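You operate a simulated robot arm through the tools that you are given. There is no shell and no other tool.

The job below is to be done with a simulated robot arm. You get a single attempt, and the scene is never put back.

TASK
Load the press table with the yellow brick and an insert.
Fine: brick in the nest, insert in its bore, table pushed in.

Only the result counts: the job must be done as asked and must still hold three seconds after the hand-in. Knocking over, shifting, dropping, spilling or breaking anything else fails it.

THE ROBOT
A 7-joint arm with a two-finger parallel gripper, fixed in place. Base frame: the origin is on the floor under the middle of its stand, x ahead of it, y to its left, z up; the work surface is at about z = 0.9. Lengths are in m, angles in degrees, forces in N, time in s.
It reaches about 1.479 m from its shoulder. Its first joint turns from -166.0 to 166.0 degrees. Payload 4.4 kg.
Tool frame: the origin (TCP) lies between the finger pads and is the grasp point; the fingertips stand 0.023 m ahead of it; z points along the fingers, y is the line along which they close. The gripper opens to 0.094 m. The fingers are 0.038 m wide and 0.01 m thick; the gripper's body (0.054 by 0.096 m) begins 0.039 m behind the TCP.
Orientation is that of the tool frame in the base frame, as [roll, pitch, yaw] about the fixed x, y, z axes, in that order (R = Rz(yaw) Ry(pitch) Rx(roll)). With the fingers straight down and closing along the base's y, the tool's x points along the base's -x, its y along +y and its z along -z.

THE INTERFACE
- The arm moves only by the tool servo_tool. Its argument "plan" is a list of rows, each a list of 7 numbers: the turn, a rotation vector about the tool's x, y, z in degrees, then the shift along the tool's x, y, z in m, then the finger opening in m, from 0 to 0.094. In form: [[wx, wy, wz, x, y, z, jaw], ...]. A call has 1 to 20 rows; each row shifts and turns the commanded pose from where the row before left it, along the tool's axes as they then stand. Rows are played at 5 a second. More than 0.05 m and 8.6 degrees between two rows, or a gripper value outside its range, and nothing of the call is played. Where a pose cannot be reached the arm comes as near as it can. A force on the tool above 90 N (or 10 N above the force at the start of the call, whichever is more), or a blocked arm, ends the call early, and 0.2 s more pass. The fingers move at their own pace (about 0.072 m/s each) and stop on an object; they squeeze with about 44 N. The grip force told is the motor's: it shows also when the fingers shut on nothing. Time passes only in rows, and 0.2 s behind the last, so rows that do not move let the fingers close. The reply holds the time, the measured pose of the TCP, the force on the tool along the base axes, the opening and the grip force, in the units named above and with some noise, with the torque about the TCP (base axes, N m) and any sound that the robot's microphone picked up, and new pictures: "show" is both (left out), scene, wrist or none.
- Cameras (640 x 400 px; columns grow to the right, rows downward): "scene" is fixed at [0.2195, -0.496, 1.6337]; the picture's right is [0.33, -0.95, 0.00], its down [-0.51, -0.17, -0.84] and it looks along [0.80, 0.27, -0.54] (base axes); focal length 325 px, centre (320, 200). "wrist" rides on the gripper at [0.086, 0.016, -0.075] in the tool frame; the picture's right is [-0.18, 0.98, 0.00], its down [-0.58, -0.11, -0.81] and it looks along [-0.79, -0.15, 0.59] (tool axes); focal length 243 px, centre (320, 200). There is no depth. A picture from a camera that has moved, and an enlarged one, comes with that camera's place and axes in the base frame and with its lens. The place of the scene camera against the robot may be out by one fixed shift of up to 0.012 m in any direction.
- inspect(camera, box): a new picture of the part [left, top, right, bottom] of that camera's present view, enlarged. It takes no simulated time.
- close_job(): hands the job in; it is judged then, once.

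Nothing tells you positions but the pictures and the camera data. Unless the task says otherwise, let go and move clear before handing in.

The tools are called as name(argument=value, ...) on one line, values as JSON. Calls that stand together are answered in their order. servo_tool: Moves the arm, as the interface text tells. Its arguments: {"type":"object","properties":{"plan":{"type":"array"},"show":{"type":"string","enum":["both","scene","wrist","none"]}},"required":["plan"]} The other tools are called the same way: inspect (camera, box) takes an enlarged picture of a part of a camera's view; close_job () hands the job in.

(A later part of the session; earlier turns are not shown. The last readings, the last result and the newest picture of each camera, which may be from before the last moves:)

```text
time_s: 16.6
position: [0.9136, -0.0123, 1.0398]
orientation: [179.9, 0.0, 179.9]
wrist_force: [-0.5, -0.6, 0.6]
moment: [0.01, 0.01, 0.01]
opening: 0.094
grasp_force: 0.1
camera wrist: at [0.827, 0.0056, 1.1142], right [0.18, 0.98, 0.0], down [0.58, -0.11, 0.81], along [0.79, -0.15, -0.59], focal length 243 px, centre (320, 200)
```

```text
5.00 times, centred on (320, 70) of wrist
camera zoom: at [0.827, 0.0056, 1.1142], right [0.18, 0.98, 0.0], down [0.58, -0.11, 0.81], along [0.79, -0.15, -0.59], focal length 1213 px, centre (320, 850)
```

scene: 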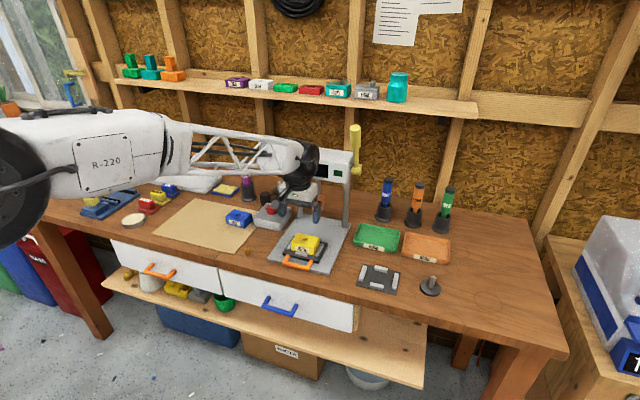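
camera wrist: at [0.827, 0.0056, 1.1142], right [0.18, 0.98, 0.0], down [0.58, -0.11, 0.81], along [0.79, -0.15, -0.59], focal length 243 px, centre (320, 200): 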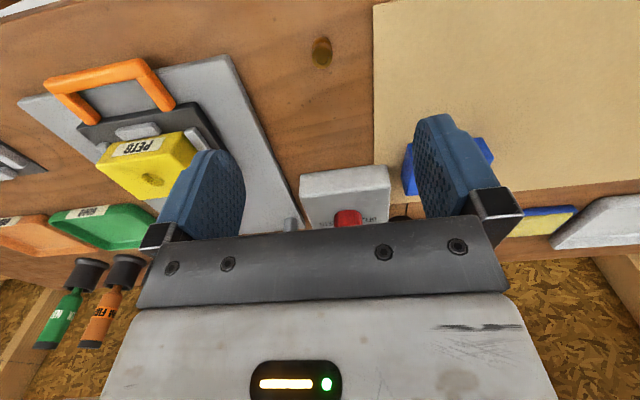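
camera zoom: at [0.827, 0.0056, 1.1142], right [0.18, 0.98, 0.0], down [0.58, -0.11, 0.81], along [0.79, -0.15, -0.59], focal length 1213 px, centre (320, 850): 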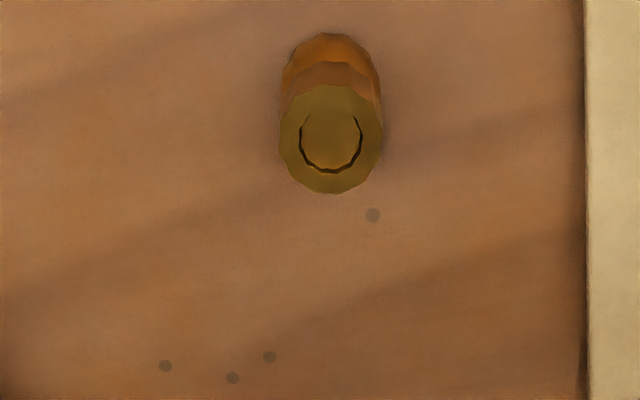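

The insert's centre is at about (0.910, -0.008), roughly 15.5 mm in diameter and 20 mm tall, and upright. I'll adjust, descend to just above it and check.

servo_tool(plan=[[0, 0, 0, 0.0027, 0.002, 0.025, 0.094], [0, 0, 0, 0, 0, 0.03, 0.094], [0, 0, 0, 0, 0, 0.022, 0.094], [0, 0, 0, 0, 0, 0, 0.06], [0, 0, 0, 0, 0, 0, 0.05], [0, 0, 0, 0, 0, 0, 0.05]], show="wrist")

inspect(camera="wrist", box=[200, 60, 440, 210])

```text
time_s: 18.0
position: [0.9088, -0.0101, 0.9623]
orientation: [-180.0, 0.0, 179.9]
wrist_force: [0.5, 0.0, -0.2]
moment: [-0.03, 0.02, 0.04]
opening: 0.0498
grasp_force: 0.2
camera wrist: at [0.8237, 0.0077, 1.0378], right [0.18, 0.98, 0.0], down [0.58, -0.11, 0.81], along [0.79, -0.15, -0.59], focal length 243 px, centre (320, 200)
```

wrist: 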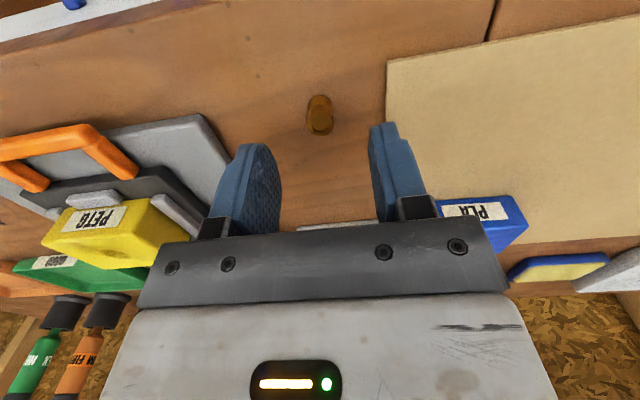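

```text
2.67 times, centred on (320, 135) of wrist
camera zoom: at [0.8237, 0.0077, 1.0378], right [0.18, 0.98, 0.0], down [0.58, -0.11, 0.81], along [0.79, -0.15, -0.59], focal length 647 px, centre (320, 373)
```

zoom: 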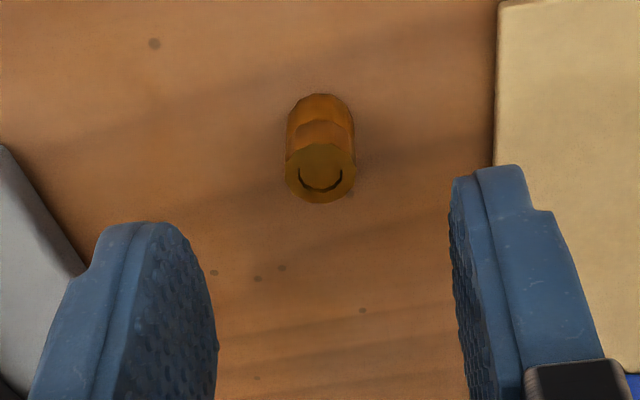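

The insert is centred between the fingers. Descending so the tips are about 10 mm above the bench, then closing on the upper half.

servo_tool(plan=[[0, 0, 0, 0, 0, 0.015, 0.05], [0, 0, 0, 0, 0, 0.0135, 0.05], [0, 0, 0, 0, 0, 0, 0.05], [0, 0, 0, 0, 0, 0, 0.03], [0, 0, 0, 0, 0, 0, 0.02], [0, 0, 0, 0, 0, 0, 0.01], [0, 0, 0, 0, 0, 0, 0.008], [0, 0, 0, 0, 0, 0, 0.008]], show="both")

inspect(camera="wrist", box=[240, 80, 400, 220])

```text
time_s: 19.8
position: [0.9108, -0.011, 0.9334]
orientation: [-179.9, 0.0, 180.0]
wrist_force: [-0.3, 0.3, 0.4]
moment: [0.03, -0.01, -0.02]
opening: 0.0137
grasp_force: 44.1
camera wrist: at [0.8241, 0.0078, 1.009], right [0.18, 0.98, 0.0], down [0.58, -0.11, 0.81], along [0.79, -0.15, -0.59], focal length 243 px, centre (320, 200)
```

scene: 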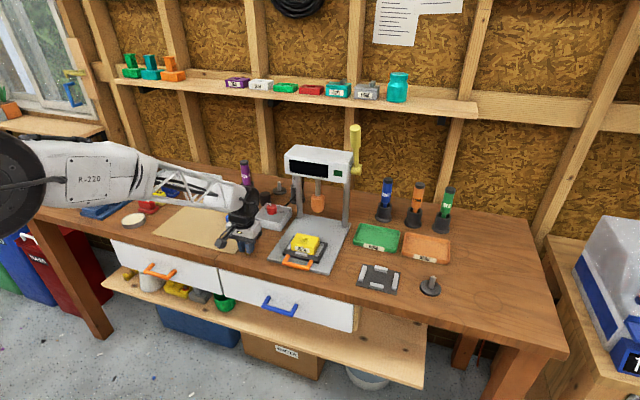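
wrist: 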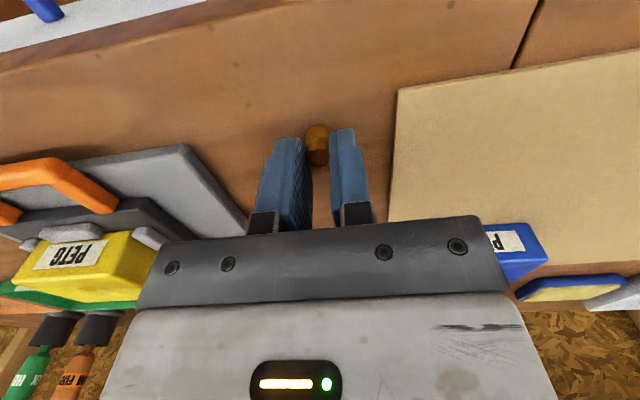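

```text
2.86 times, centred on (320, 150) of wrist
camera zoom: at [0.8241, 0.0078, 1.009], right [0.18, 0.98, 0.0], down [0.58, -0.11, 0.81], along [0.79, -0.15, -0.59], focal length 693 px, centre (320, 343)
```

zoom: 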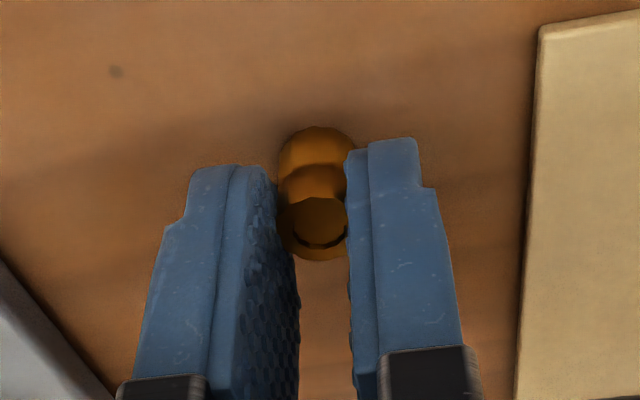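

The insert is gripped (opening 13.7 mm, 44 N). I'll lift it, check it hangs upright, then carry it toward the brick's bore at about (0.978, -0.189).

servo_tool(plan=[[0, 0, 0, 0, 0, -0.01, 0.008], [0, 0, 0, 0, 0, -0.03, 0.008], [0, 0, 0, 0, 0, -0.03, 0.008], [0, 0, 0, 0, 0, -0.03, 0.008], [0, 0, 0, -0.005, -0.03, 0, 0.008], [0, 0, 0, -0.005, -0.03, 0, 0.008], [0, 0, 0, 0, 0, 0, 0.008]], show="wrist")

inspect(camera="wrist", box=[260, 90, 380, 190])

inspect(camera="scene", box=[220, 170, 320, 250])

```text
time_s: 21.4
position: [0.9208, -0.0715, 1.0343]
orientation: [-180.0, 0.0, 179.9]
wrist_force: [0.0, -0.2, -0.1]
moment: [0.03, 0.01, -0.01]
opening: 0.0135
grasp_force: 44.0
camera wrist: at [0.8338, -0.053, 1.1079], right [0.18, 0.98, 0.0], down [0.58, -0.11, 0.81], along [0.79, -0.15, -0.59], focal length 243 px, centre (320, 200)
```

wrist: 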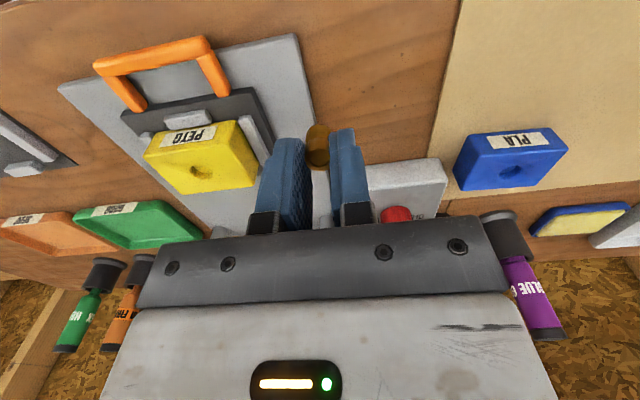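

```text
4.00 times, centred on (320, 140) of wrist
camera zoom: at [0.8338, -0.053, 1.1079], right [0.18, 0.98, 0.0], down [0.58, -0.11, 0.81], along [0.79, -0.15, -0.59], focal length 970 px, centre (320, 440)
```

zoom: 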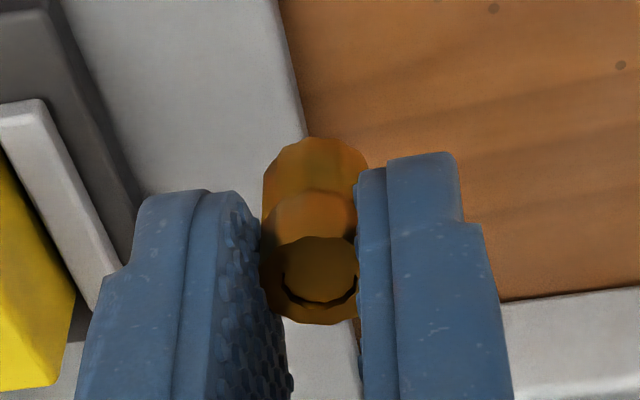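

```text
5.00 times, centred on (270, 210) of scene
camera zoom: at [0.2195, -0.496, 1.6337], right [0.33, -0.95, 0.0], down [-0.51, -0.17, -0.84], along [0.8, 0.27, -0.54], focal length 1624 px, centre (570, 150)
```

zoom: 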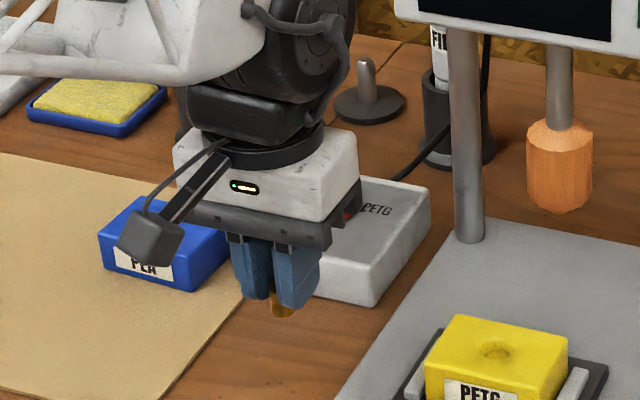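

The insert hangs upright, centred in the fingers. I'll move above the bore at a height where the camera sees both the insert and the bore.

servo_tool(plan=[[0, 0, 0, -0.0145, -0.03, 0, 0.008], [0, 0, 0, -0.0145, -0.03, 0, 0.008], [0, 0, 0, -0.0145, -0.03, 0, 0.008], [0, 0, 0, -0.0145, -0.0305, 0, 0.008], [0, 0, 0, 0, 0, 0.0135, 0.008], [0, 0, 0, 0, 0, 0, 0.008], [0, 0, 0, 0, 0, 0, 0.008]], show="wrist")

inspect(camera="wrist", box=[240, 40, 400, 140])

inspect(camera="scene", box=[275, 200, 345, 260])

```text
time_s: 23.0
position: [0.9794, -0.1912, 1.0199]
orientation: [-179.9, 0.1, -179.9]
wrist_force: [-0.4, 0.0, -1.3]
moment: [-0.01, 0.01, -0.03]
opening: 0.0137
grasp_force: 44.3
camera wrist: at [0.8925, -0.1729, 1.0946], right [0.18, 0.98, 0.0], down [0.58, -0.11, 0.81], along [0.79, -0.15, -0.59], focal length 243 px, centre (320, 200)
```

wrist: 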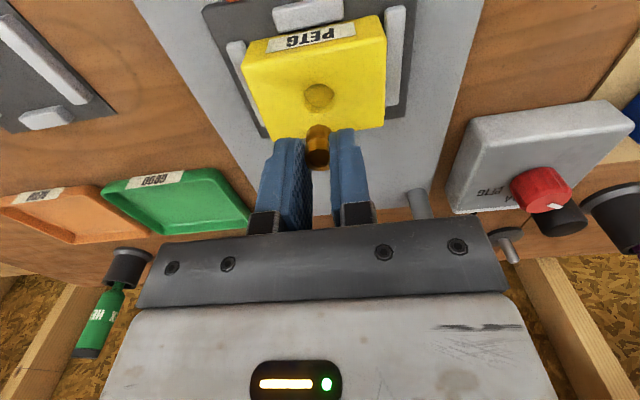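

```text
4.00 times, centred on (320, 90) of wrist
camera zoom: at [0.8925, -0.1729, 1.0946], right [0.18, 0.98, 0.0], down [0.58, -0.11, 0.81], along [0.79, -0.15, -0.59], focal length 970 px, centre (320, 640)
```

zoom: 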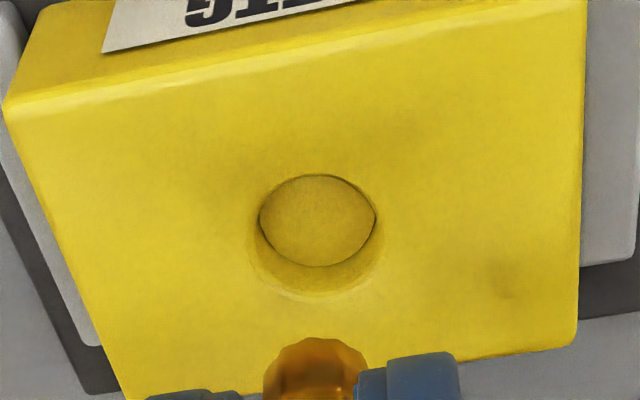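

```text
6.67 times, centred on (310, 230) of scene
camera zoom: at [0.2195, -0.496, 1.6337], right [0.33, -0.95, 0.0], down [-0.51, -0.17, -0.84], along [0.8, 0.27, -0.54], focal length 2166 px, centre (387, 0)
```

zoom: 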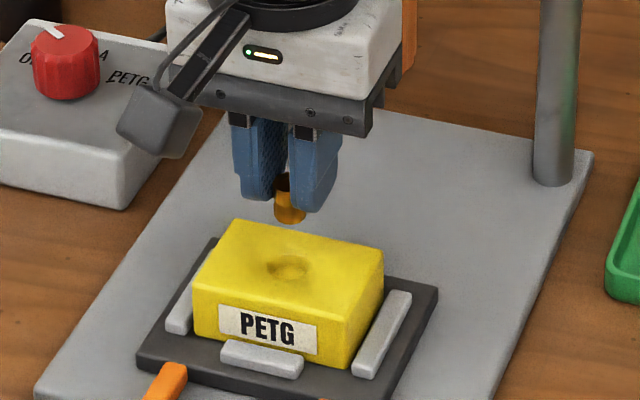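

The insert is nearly in line with the bore (within about 1–2 mm), and the bore gives about 2 mm clearance all around. I'll lower to a few millimetres above the brick and compare directly.

servo_tool(plan=[[0, 0, 0, 0, 0, 0.012, 0.008], [0, 0, 0, 0, 0, 0.012, 0.008], [0, 0, 0, 0, 0, 0.004, 0.008], [0, 0, 0, 0, 0, 0, 0.008], [0, 0, 0, 0, 0, 0, 0.008]], show="wrist")

inspect(camera="wrist", box=[260, 80, 380, 180])

inspect(camera="scene", box=[288, 222, 328, 254])

```text
time_s: 24.2
position: [0.9793, -0.1906, 0.9914]
orientation: [180.0, 0.0, 180.0]
wrist_force: [0.8, -0.1, 1.7]
moment: [0.0, -0.03, -0.03]
opening: 0.0135
grasp_force: 44.2
camera wrist: at [0.8921, -0.1728, 1.0668], right [0.18, 0.98, 0.0], down [0.58, -0.11, 0.81], along [0.79, -0.15, -0.59], focal length 243 px, centre (320, 200)
```

wrist: 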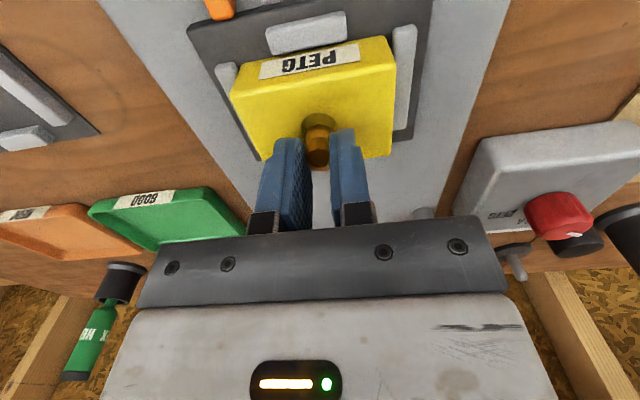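

```text
4.00 times, centred on (320, 130) of wrist
camera zoom: at [0.8921, -0.1728, 1.0668], right [0.18, 0.98, 0.0], down [0.58, -0.11, 0.81], along [0.79, -0.15, -0.59], focal length 970 px, centre (320, 480)
```

zoom: 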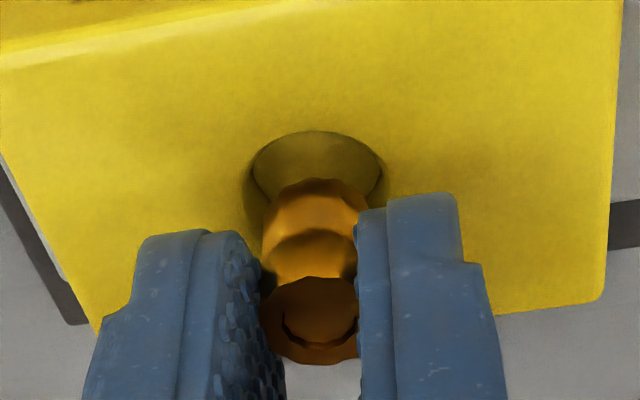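

```text
12.50 times, centred on (308, 238) of scene
camera zoom: at [0.2195, -0.496, 1.6337], right [0.33, -0.95, 0.0], down [-0.51, -0.17, -0.84], along [0.8, 0.27, -0.54], focal length 4061 px, centre (470, -275)
```

zoom: 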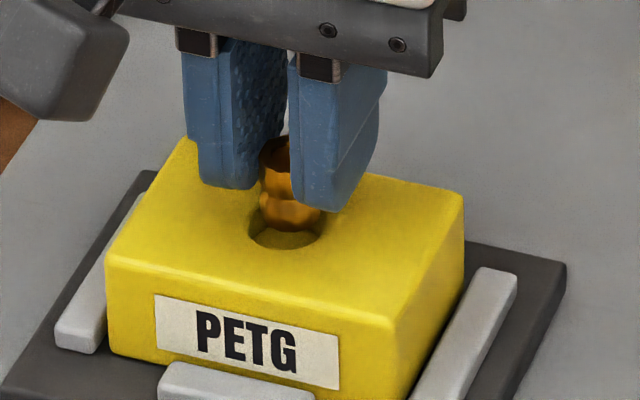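

The y alignment is good; the views suggest the insert is about 1 mm too far toward +x. I'll correct that, drop 2 mm and compare again at higher zoom.

servo_tool(plan=[[0, 0, 0, 0.0013, 0, 0.001, 0.008], [0, 0, 0, 0, 0, 0.001, 0.008], [0, 0, 0, 0, 0, 0, 0.008], [0, 0, 0, 0, 0, 0, 0.008]], show="wrist")

inspect(camera="wrist", box=[280, 95, 360, 155])

inspect(camera="scene", box=[296, 226, 320, 246])

```text
time_s: 25.2
position: [0.977, -0.1906, 0.9917]
orientation: [-180.0, 0.1, 180.0]
wrist_force: [0.3, 0.1, 16.1]
moment: [0.01, -0.13, 0.02]
opening: 0.0137
grasp_force: 43.5
camera wrist: at [0.8908, -0.1729, 1.0663], right [0.18, 0.98, 0.0], down [0.58, -0.11, 0.81], along [0.79, -0.15, -0.59], focal length 243 px, centre (320, 200)
```

wrist: 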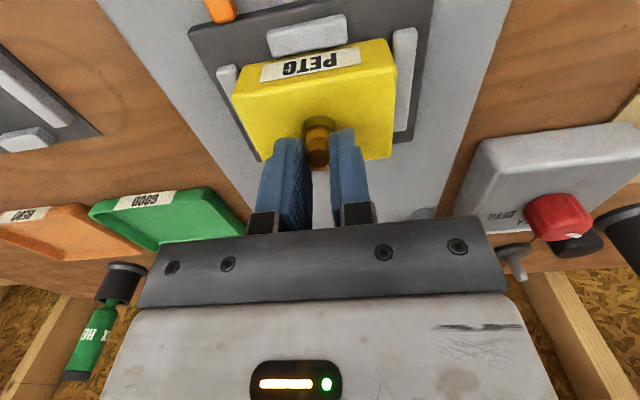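

```text
6.67 times, centred on (320, 125) of wrist
camera zoom: at [0.8908, -0.1729, 1.0663], right [0.18, 0.98, 0.0], down [0.58, -0.11, 0.81], along [0.79, -0.15, -0.59], focal length 1618 px, centre (320, 700)
```

zoom: 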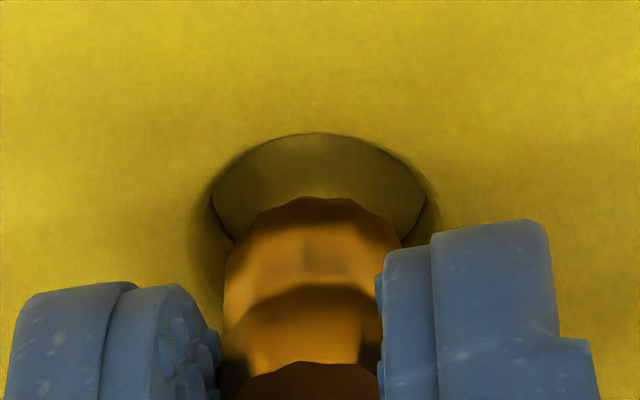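

```text
16.00 times, centred on (308, 236) of scene
camera zoom: at [0.2195, -0.496, 1.6337], right [0.33, -0.95, 0.0], down [-0.51, -0.17, -0.84], along [0.8, 0.27, -0.54], focal length 5198 px, centre (512, -376)
```

zoom: 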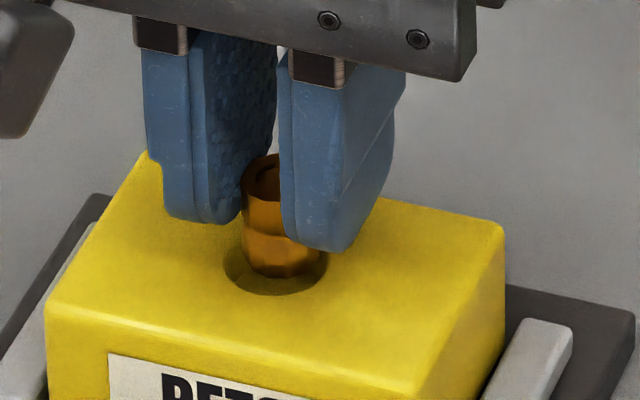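

The force (16 N, acting on the +x side) shows the insert is touching the far rim, so it is about 3 mm too far toward +x. I'll lift 3 mm, shift back 3 mm and re-check.

servo_tool(plan=[[0, 0, 0, 0, 0, -0.003, 0.008], [0, 0, 0, 0.003, 0, 0, 0.008], [0, 0, 0, 0, 0, 0, 0.008], [0, 0, 0, 0, 0, 0, 0.008]], show="wrist")

inspect(camera="wrist", box=[280, 95, 360, 155])

inspect(camera="scene", box=[296, 226, 320, 246])

```text
time_s: 26.2
position: [0.9747, -0.191, 0.9931]
orientation: [180.0, 0.0, 179.9]
wrist_force: [-0.1, 0.3, 0.1]
moment: [-0.02, 0.02, -0.03]
opening: 0.0136
grasp_force: 43.6
camera wrist: at [0.8877, -0.1726, 1.0681], right [0.18, 0.98, 0.0], down [0.58, -0.11, 0.81], along [0.79, -0.15, -0.59], focal length 243 px, centre (320, 200)
```

wrist: 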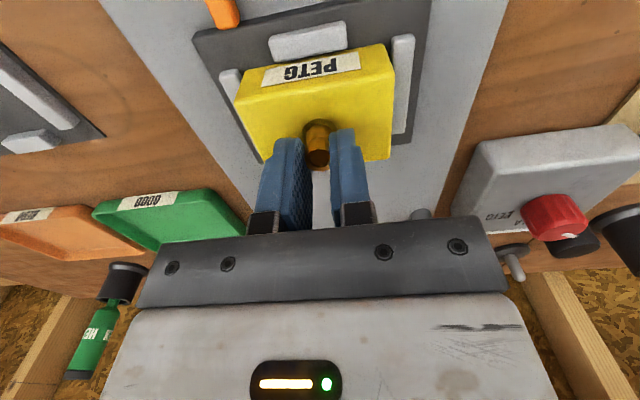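

```text
6.67 times, centred on (320, 125) of wrist
camera zoom: at [0.8877, -0.1726, 1.0681], right [0.18, 0.98, 0.0], down [0.58, -0.11, 0.81], along [0.79, -0.15, -0.59], focal length 1618 px, centre (320, 700)
```

zoom: 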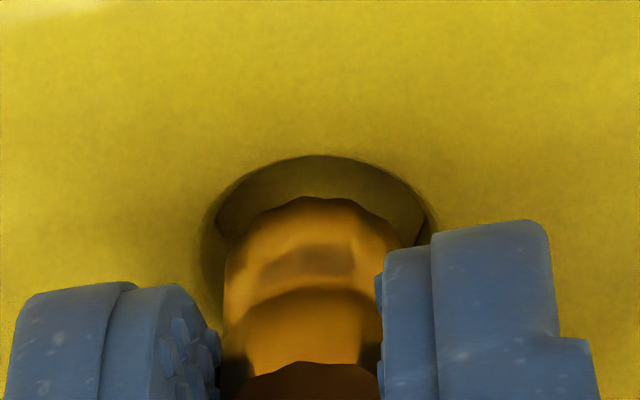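

```text
16.00 times, centred on (308, 236) of scene
camera zoom: at [0.2195, -0.496, 1.6337], right [0.33, -0.95, 0.0], down [-0.51, -0.17, -0.84], along [0.8, 0.27, -0.54], focal length 5198 px, centre (512, -376)
```

zoom: 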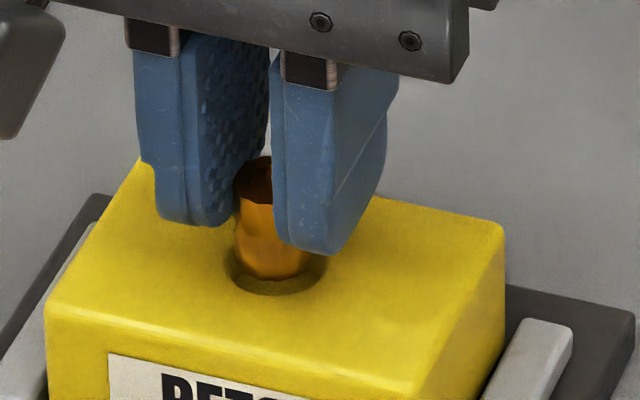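

Now the gap around the insert is even. Lowering it gently into the bore.

servo_tool(plan=[[0, 0, 0, 0, 0, 0.002, 0.008], [0, 0, 0, 0, 0, 0.002, 0.008], [0, 0, 0, 0, 0, 0.001, 0.008], [0, 0, 0, 0, 0, 0, 0.008], [0, 0, 0, 0, 0, 0, 0.008]], show="wrist")

inspect(camera="wrist", box=[280, 95, 360, 155])

inspect(camera="scene", box=[296, 226, 320, 246])

```text
time_s: 27.4
position: [0.9749, -0.1902, 0.9884]
orientation: [-180.0, -0.1, 180.0]
wrist_force: [-0.2, 0.6, -0.6]
moment: [0.01, 0.01, 0.01]
opening: 0.0137
grasp_force: 44.1
camera wrist: at [0.8878, -0.1723, 1.0633], right [0.18, 0.98, 0.0], down [0.58, -0.11, 0.81], along [0.79, -0.15, -0.59], focal length 243 px, centre (320, 200)
```

wrist: 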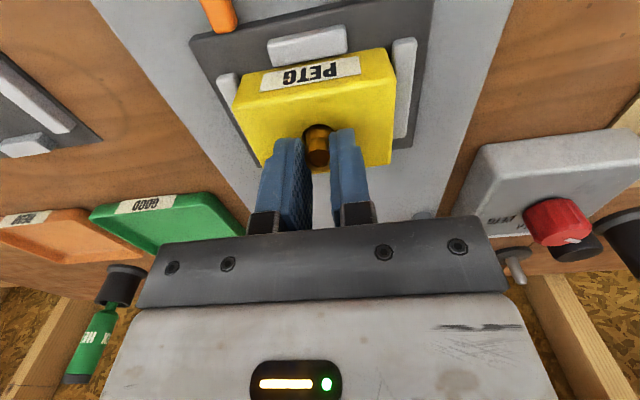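

```text
6.67 times, centred on (320, 125) of wrist
camera zoom: at [0.8878, -0.1723, 1.0633], right [0.18, 0.98, 0.0], down [0.58, -0.11, 0.81], along [0.79, -0.15, -0.59], focal length 1618 px, centre (320, 700)
```

zoom: 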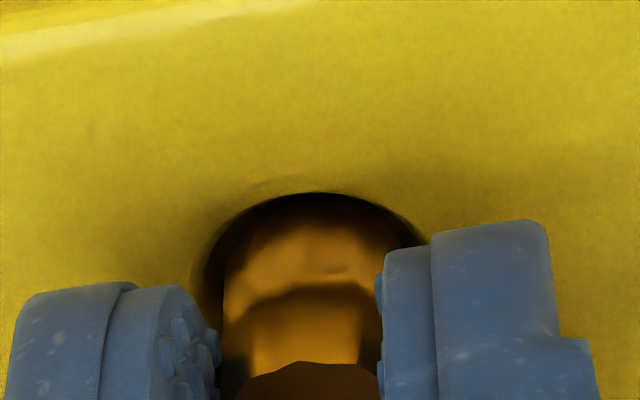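

```text
16.00 times, centred on (308, 236) of scene
camera zoom: at [0.2195, -0.496, 1.6337], right [0.33, -0.95, 0.0], down [-0.51, -0.17, -0.84], along [0.8, 0.27, -0.54], focal length 5198 px, centre (512, -376)
```

zoom: 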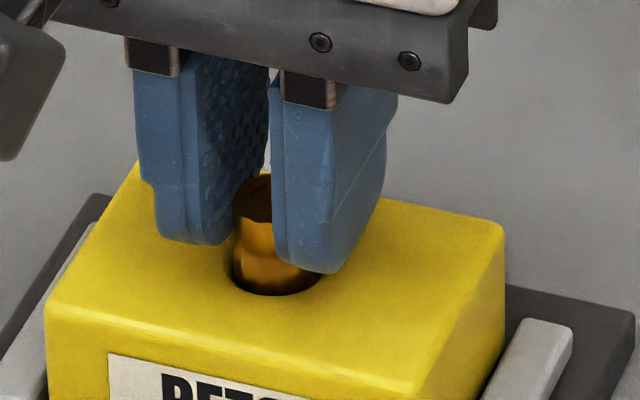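

The insert is inside the bore with no contact force. Continuing down in small steps until it bottoms.

servo_tool(plan=[[0, 0, 0, 0, 0, 0.0015, 0.008], [0, 0, 0, 0, 0, 0.0015, 0.008], [0, 0, 0, 0, 0, 0.001, 0.008], [0, 0, 0, 0, 0, 0, 0.008], [0, 0, 0, 0, 0, 0, 0.008]], show="wrist")

inspect(camera="scene", box=[296, 226, 320, 246])

```text
time_s: 28.6
position: [0.974, -0.1905, 0.9839]
orientation: [180.0, 0.1, 180.0]
wrist_force: [-0.2, 0.6, -0.9]
moment: [-0.01, 0.03, 0.01]
opening: 0.0135
grasp_force: 44.2
camera wrist: at [0.8876, -0.1727, 1.059], right [0.18, 0.98, 0.0], down [0.58, -0.11, 0.81], along [0.79, -0.15, -0.59], focal length 243 px, centre (320, 200)
```

wrist: 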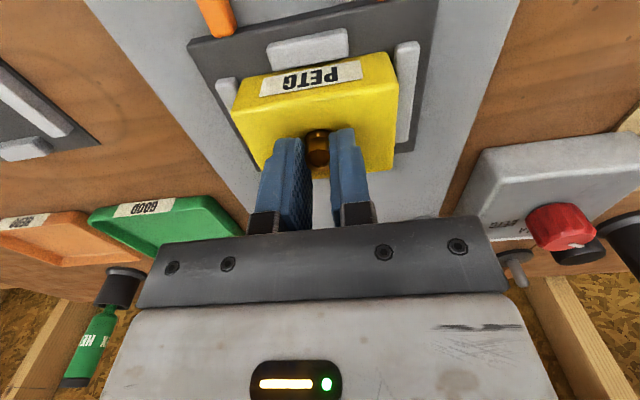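

```text
16.00 times, centred on (308, 236) of scene
camera zoom: at [0.2195, -0.496, 1.6337], right [0.33, -0.95, 0.0], down [-0.51, -0.17, -0.84], along [0.8, 0.27, -0.54], focal length 5198 px, centre (512, -376)
```

zoom: 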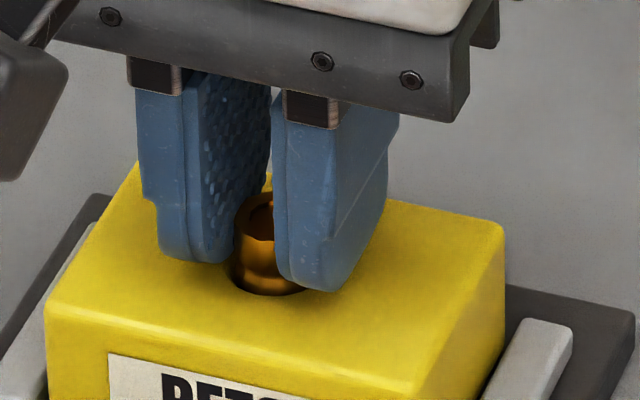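

Still free, about 7 mm deep. Two more small steps, watching the force.

servo_tool(plan=[[0, 0, 0, 0, 0, 0.001, 0.008], [0, 0, 0, 0, 0, 0.001, 0.008], [0, 0, 0, 0, 0, 0, 0.008]], show="wrist")

inspect(camera="scene", box=[296, 226, 320, 246])

```text
time_s: 29.4
position: [0.9747, -0.1895, 0.9828]
orientation: [-180.0, 0.0, 179.9]
wrist_force: [1.0, 1.0, 7.5]
moment: [0.03, -0.06, -0.01]
opening: 0.0136
grasp_force: 44.2
camera wrist: at [0.8878, -0.1729, 1.0576], right [0.18, 0.98, 0.0], down [0.58, -0.11, 0.81], along [0.79, -0.15, -0.59], focal length 243 px, centre (320, 200)
```

wrist: 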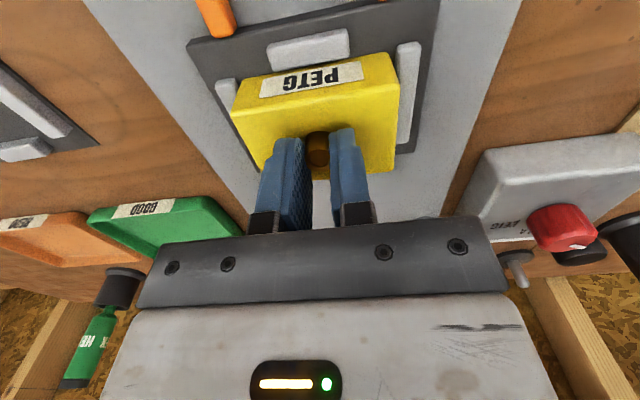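

```text
16.00 times, centred on (308, 236) of scene
camera zoom: at [0.2195, -0.496, 1.6337], right [0.33, -0.95, 0.0], down [-0.51, -0.17, -0.84], along [0.8, 0.27, -0.54], focal length 5198 px, centre (512, -376)
```

zoom: 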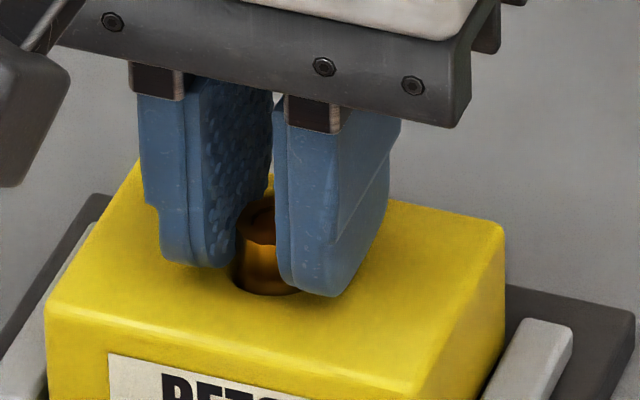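

The insert has bottomed in the bore (8 N). I'll ease up 1.5 mm, open the fingers, and rise straight up.

servo_tool(plan=[[0, 0, 0, 0, 0, -0.0015, 0.008], [0, 0, 0, 0, 0, 0, 0.008], [0, 0, 0, 0, 0, 0, 0.025], [0, 0, 0, 0, 0, 0, 0.05], [0, 0, 0, 0, 0, 0, 0.05], [0, 0, 0, 0, 0, 0, 0.05]], show="wrist")

inspect(camera="wrist", box=[260, 80, 380, 180])

inspect(camera="scene", box=[290, 222, 326, 250])

```text
time_s: 30.8
position: [0.9729, -0.1902, 0.9832]
orientation: [179.9, 0.0, -180.0]
wrist_force: [-1.0, -0.7, 0.1]
moment: [0.0, -0.01, -0.01]
opening: 0.05
grasp_force: 0.0
camera wrist: at [0.8876, -0.1728, 1.0585], right [0.18, 0.98, 0.0], down [0.58, -0.11, 0.81], along [0.79, -0.15, -0.59], focal length 243 px, centre (320, 200)
```

wrist: 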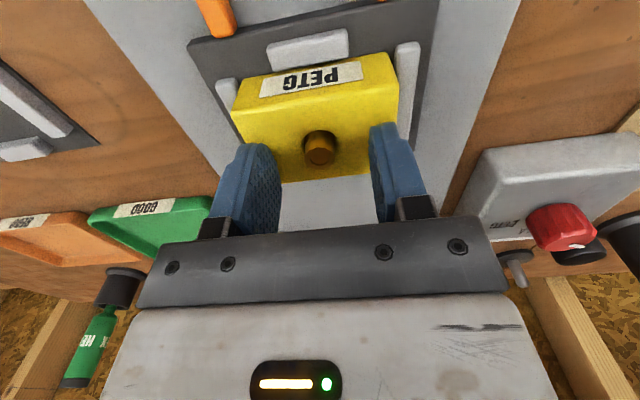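

```text
4.00 times, centred on (320, 130) of wrist
camera zoom: at [0.8876, -0.1728, 1.0585], right [0.18, 0.98, 0.0], down [0.58, -0.11, 0.81], along [0.79, -0.15, -0.59], focal length 970 px, centre (320, 480)
```

zoom: 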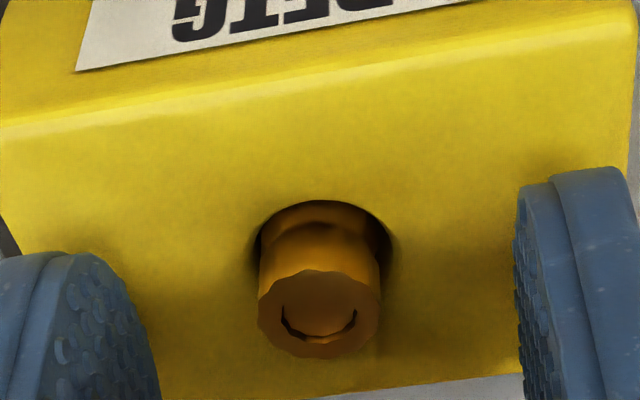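

```text
14.29 times, centred on (308, 236) of scene
camera zoom: at [0.2195, -0.496, 1.6337], right [0.33, -0.95, 0.0], down [-0.51, -0.17, -0.84], along [0.8, 0.27, -0.54], focal length 4642 px, centre (491, -314)
```

zoom: 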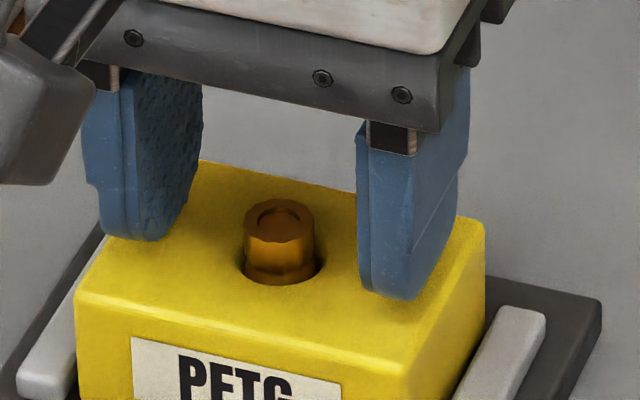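

The insert stands upright in the bore. I'll rise clear and back off toward the handle to study it for the push.

servo_tool(plan=[[0, 0, 0, 0, 0, -0.01, 0.05], [0, 0, 0, 0, 0, -0.025, 0.05], [0, 0, 0, 0, 0, -0.035, 0.05], [0, 0, 0, 0.03, 0, 0, 0.04], [0, 0, 0, 0.04, 0, 0, 0.04], [0, 0, 0, 0.04, 0, 0, 0.04], [0, 0, 0, 0, 0, 0, 0.04], [0, 0, 0, 0, 0, 0, 0.04]], show="both")

inspect(camera="wrist", box=[220, 30, 420, 155])

inspect(camera="scene", box=[268, 225, 338, 275])

inspect(camera="scene", box=[280, 140, 370, 215])

```text
time_s: 32.6
position: [0.8625, -0.1905, 1.0533]
orientation: [180.0, 0.0, 180.0]
wrist_force: [-0.4, -0.1, -0.3]
moment: [0.01, -0.01, 0.0]
opening: 0.04
grasp_force: 0.1
camera wrist: at [0.7766, -0.1727, 1.1284], right [0.18, 0.98, 0.0], down [0.58, -0.11, 0.81], along [0.79, -0.15, -0.59], focal length 243 px, centre (320, 200)
```

scene: 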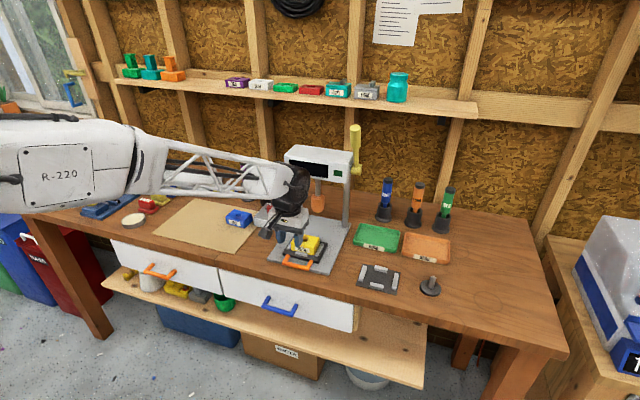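
wrist: 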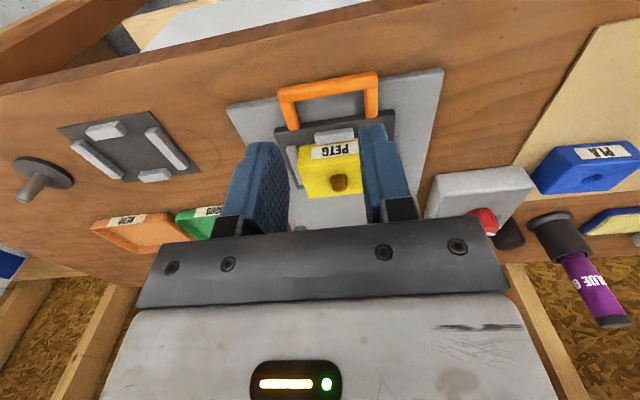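

```text
3.20 times, centred on (320, 92) of wrist
camera zoom: at [0.7766, -0.1727, 1.1284], right [0.18, 0.98, 0.0], down [0.58, -0.11, 0.81], along [0.79, -0.15, -0.59], focal length 776 px, centre (320, 544)
```

zoom: 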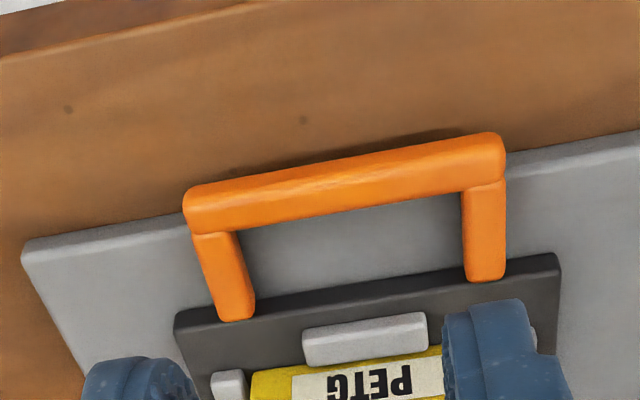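

```text
8.00 times, centred on (303, 250) of scene
camera zoom: at [0.2195, -0.496, 1.6337], right [0.33, -0.95, 0.0], down [-0.51, -0.17, -0.84], along [0.8, 0.27, -0.54], focal length 2599 px, centre (456, -200)
```

zoom: 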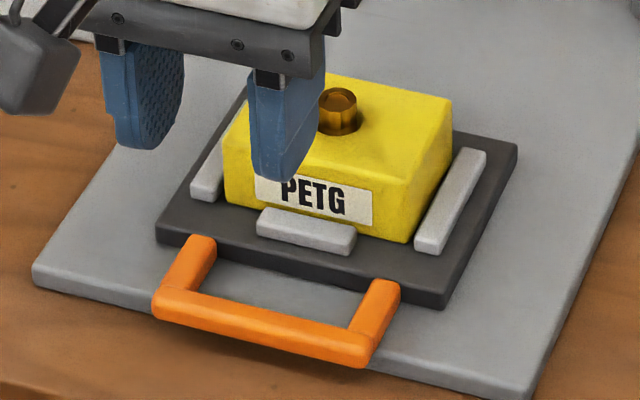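

```text
5.33 times, centred on (325, 178) of scene
camera zoom: at [0.2195, -0.496, 1.6337], right [0.33, -0.95, 0.0], down [-0.51, -0.17, -0.84], along [0.8, 0.27, -0.54], focal length 1733 px, centre (293, 320)
```

zoom: 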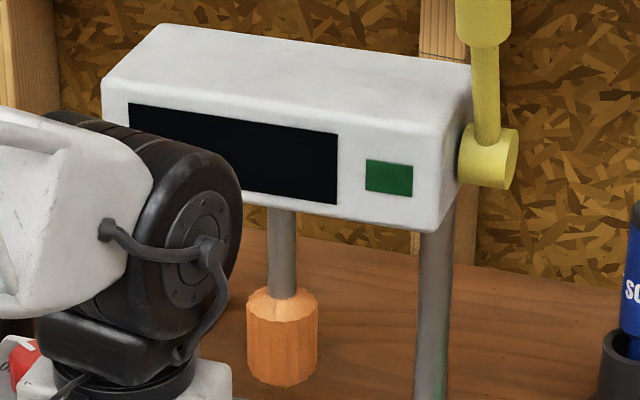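

The handle bar runs across at x ≈ 0.884–0.896, z ≈ 0.918, centred on y ≈ -0.189. I'll turn the gripper 90° about its axis so the fingers can straddle the bar and push it with a flat pad.

servo_tool(plan=[[0, 0, 0, 0.01, 0, -0.01, 0.04], [0, 0, 8, 0, 0, 0, 0.04], [0, 0, 8, 0, 0, 0, 0.04], [0, 0, 8, 0, 0, 0, 0.04], [0, 0, 8, 0, 0, 0, 0.04], [0, 0, 0, 0, 0, 0, 0.04]], show="scene")

```text
time_s: 34.0
position: [0.8537, -0.1904, 1.0645]
orientation: [-179.9, 0.0, 147.9]
wrist_force: [0.4, 0.1, 0.0]
moment: [-0.03, 0.05, 0.0]
opening: 0.0401
grasp_force: 0.0
```

scene: 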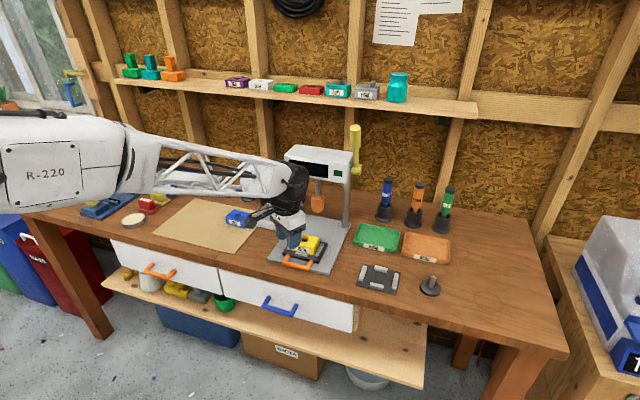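

Rotation works without trouble. Continuing to the full 90°.

servo_tool(plan=[[0, 0, 8.3, 0, 0, 0, 0.04], [0, 0, 8.3, 0, 0, 0, 0.04], [0, 0, 8.3, 0, 0, 0, 0.04], [0, 0, 8.3, 0, 0, 0, 0.04], [0, 0, 8.3, 0, 0, 0, 0.04], [0, 0, 8.3, 0, 0, 0, 0.04], [0, 0, 8.2, 0, 0, 0, 0.04], [0, 0, 0, 0, 0, 0, 0.04], [0, 0, 0, 0, 0, 0, 0.04]], show="both")

inspect(camera="wrist", box=[200, 20, 440, 170])

```text
time_s: 36.0
position: [0.8539, -0.1899, 1.0645]
orientation: [180.0, 0.1, 90.0]
wrist_force: [-0.3, 0.9, -0.4]
moment: [0.02, -0.02, -0.02]
opening: 0.0398
grasp_force: 0.1
camera wrist: at [0.8702, -0.1024, 1.1386], right [0.98, -0.18, 0.0], down [-0.11, -0.58, 0.81], along [-0.15, -0.79, -0.59], focal length 243 px, centre (320, 200)
```

scene: 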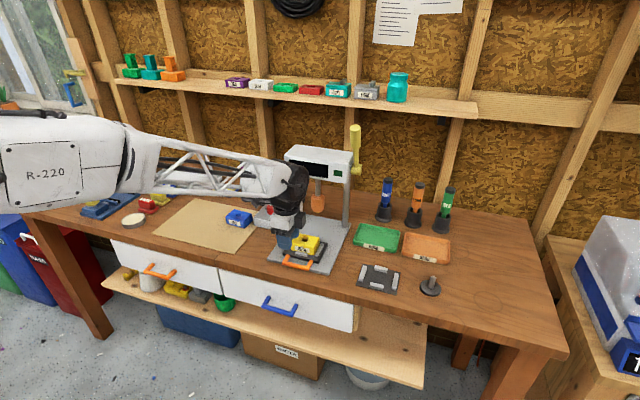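
wrist: 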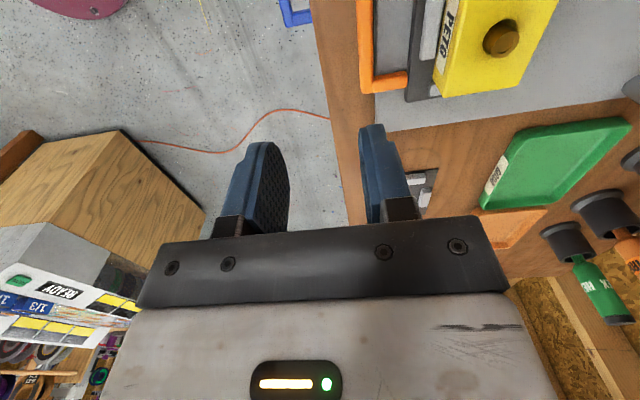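

```text
2.67 times, centred on (320, 95) of wrist
camera zoom: at [0.8702, -0.1024, 1.1386], right [0.98, -0.18, 0.0], down [-0.11, -0.58, 0.81], along [-0.15, -0.79, -0.59], focal length 647 px, centre (320, 480)
```

zoom: 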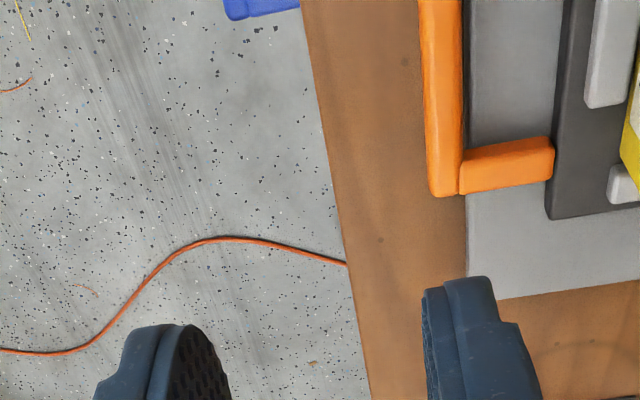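

The gripper is now turned, with the bar centred at x ≈ 0.891. I'll set the jaw to about 34 mm, move above the bar and descend to straddle it, checking on the way.

servo_tool(plan=[[0, 0, 0, 0, 0.012, 0, 0.034], [0, 0, 0, 0, 0.0125, 0, 0.034], [0, 0, 0, 0, 0.0125, 0, 0.034], [0, 0, 0, 0, 0, 0.035, 0.034], [0, 0, 0, 0, 0, 0.035, 0.034], [0, 0, 0, 0, 0, 0.025, 0.034], [0, 0, 0, 0, 0, 0, 0.034], [0, 0, 0, 0, 0, 0, 0.034]], show="both")

inspect(camera="wrist", box=[220, 60, 420, 220])

inspect(camera="scene", box=[262, 205, 342, 275])

```text
time_s: 37.8
position: [0.891, -0.1894, 0.969]
orientation: [180.0, 0.1, 90.0]
wrist_force: [0.4, 0.8, 0.5]
moment: [0.0, -0.05, 0.0]
opening: 0.0339
grasp_force: 0.0
camera wrist: at [0.9075, -0.1019, 1.0438], right [0.98, -0.18, 0.0], down [-0.11, -0.58, 0.81], along [-0.15, -0.79, -0.59], focal length 243 px, centre (320, 200)
```

scene: 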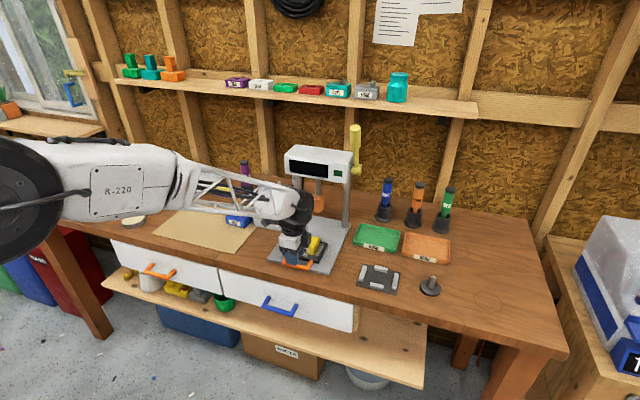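
wrist: 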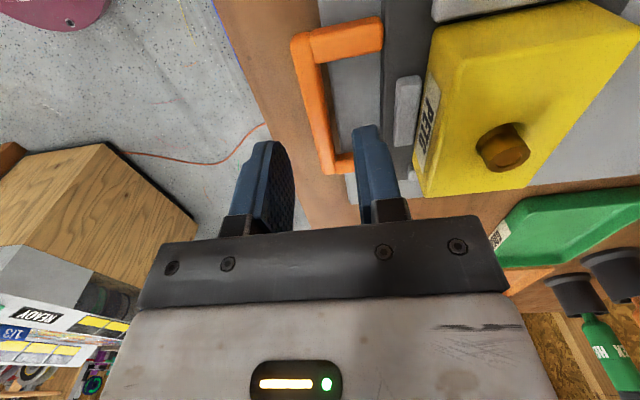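

```text
2.50 times, centred on (320, 140) of wrist
camera zoom: at [0.9075, -0.1019, 1.0438], right [0.98, -0.18, 0.0], down [-0.11, -0.58, 0.81], along [-0.15, -0.79, -0.59], focal length 606 px, centre (320, 350)
```

zoom: 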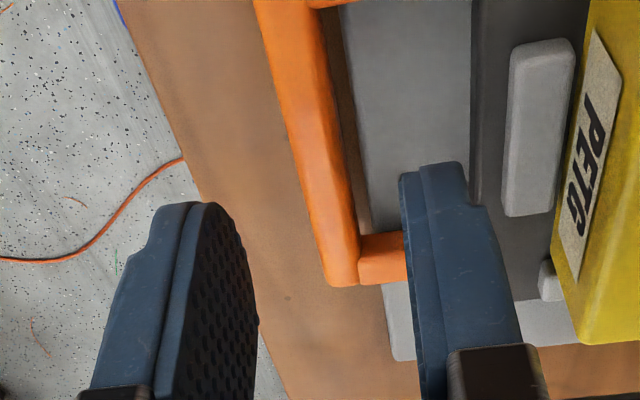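

```text
5.71 times, centred on (302, 240) of scene
camera zoom: at [0.2195, -0.496, 1.6337], right [0.33, -0.95, 0.0], down [-0.51, -0.17, -0.84], along [0.8, 0.27, -0.54], focal length 1857 px, centre (423, -29)
```

zoom: 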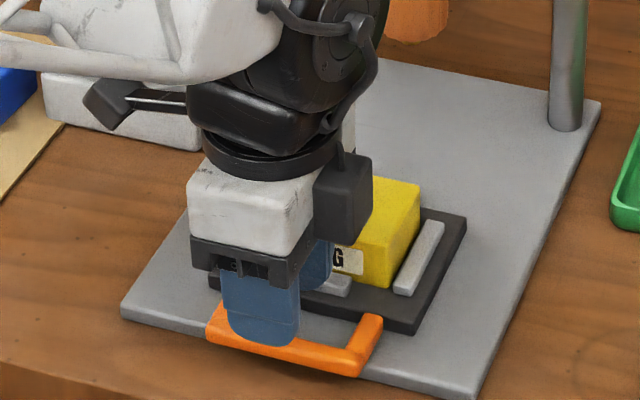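

The fingers straddle the bar with about 10 mm on either side. Lowering to bar height.

servo_tool(plan=[[0, 0, 0, 0, 0, 0.012, 0.034], [0, 0, 0, 0, 0, 0.012, 0.034], [0, 0, 0, 0, 0, 0.0085, 0.034], [0, 0, 0, 0, 0, 0, 0.034], [0, 0, 0, 0, 0, 0, 0.034]], show="both")

inspect(camera="wrist", box=[220, 60, 420, 220])

inspect(camera="scene", box=[262, 205, 342, 275])

```text
time_s: 39.0
position: [0.8899, -0.1909, 0.9367]
orientation: [179.9, 0.1, 90.0]
wrist_force: [0.5, -1.0, 0.1]
moment: [0.01, 0.01, 0.04]
opening: 0.0339
grasp_force: 0.1
camera wrist: at [0.9072, -0.1021, 1.0109], right [0.98, -0.18, 0.0], down [-0.11, -0.58, 0.81], along [-0.15, -0.79, -0.59], focal length 243 px, centre (320, 200)
```

scene: 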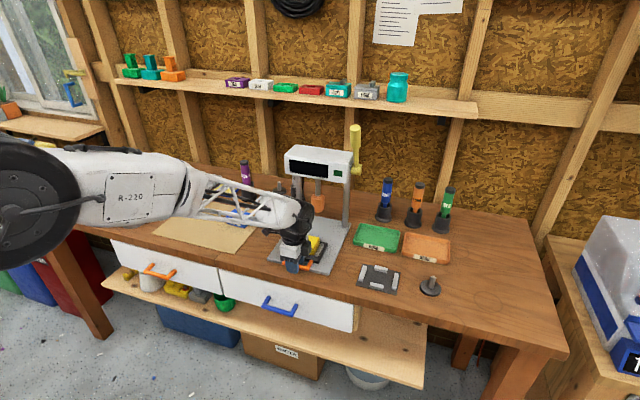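
wrist: 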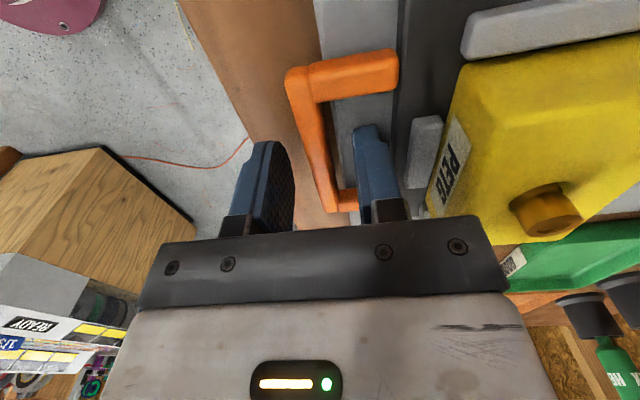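

```text
2.50 times, centred on (320, 140) of wrist
camera zoom: at [0.9072, -0.1021, 1.0109], right [0.98, -0.18, 0.0], down [-0.11, -0.58, 0.81], along [-0.15, -0.79, -0.59], focal length 606 px, centre (320, 350)
```

zoom: 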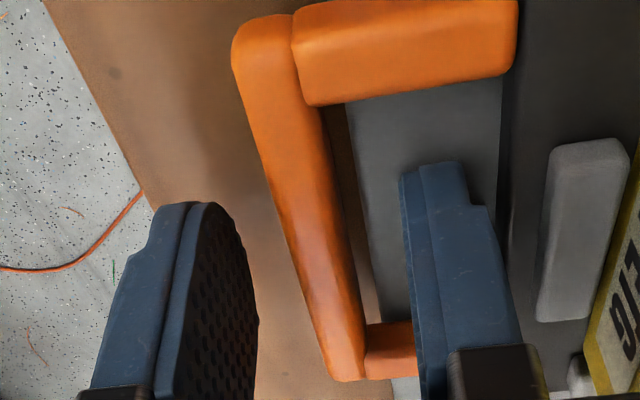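

```text
5.71 times, centred on (302, 240) of scene
camera zoom: at [0.2195, -0.496, 1.6337], right [0.33, -0.95, 0.0], down [-0.51, -0.17, -0.84], along [0.8, 0.27, -0.54], focal length 1857 px, centre (423, -29)
```

zoom: 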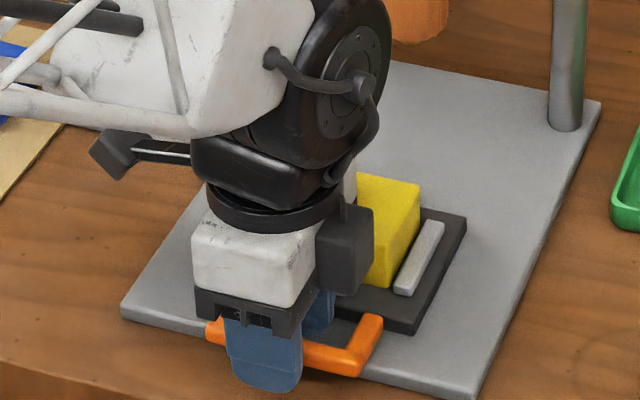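

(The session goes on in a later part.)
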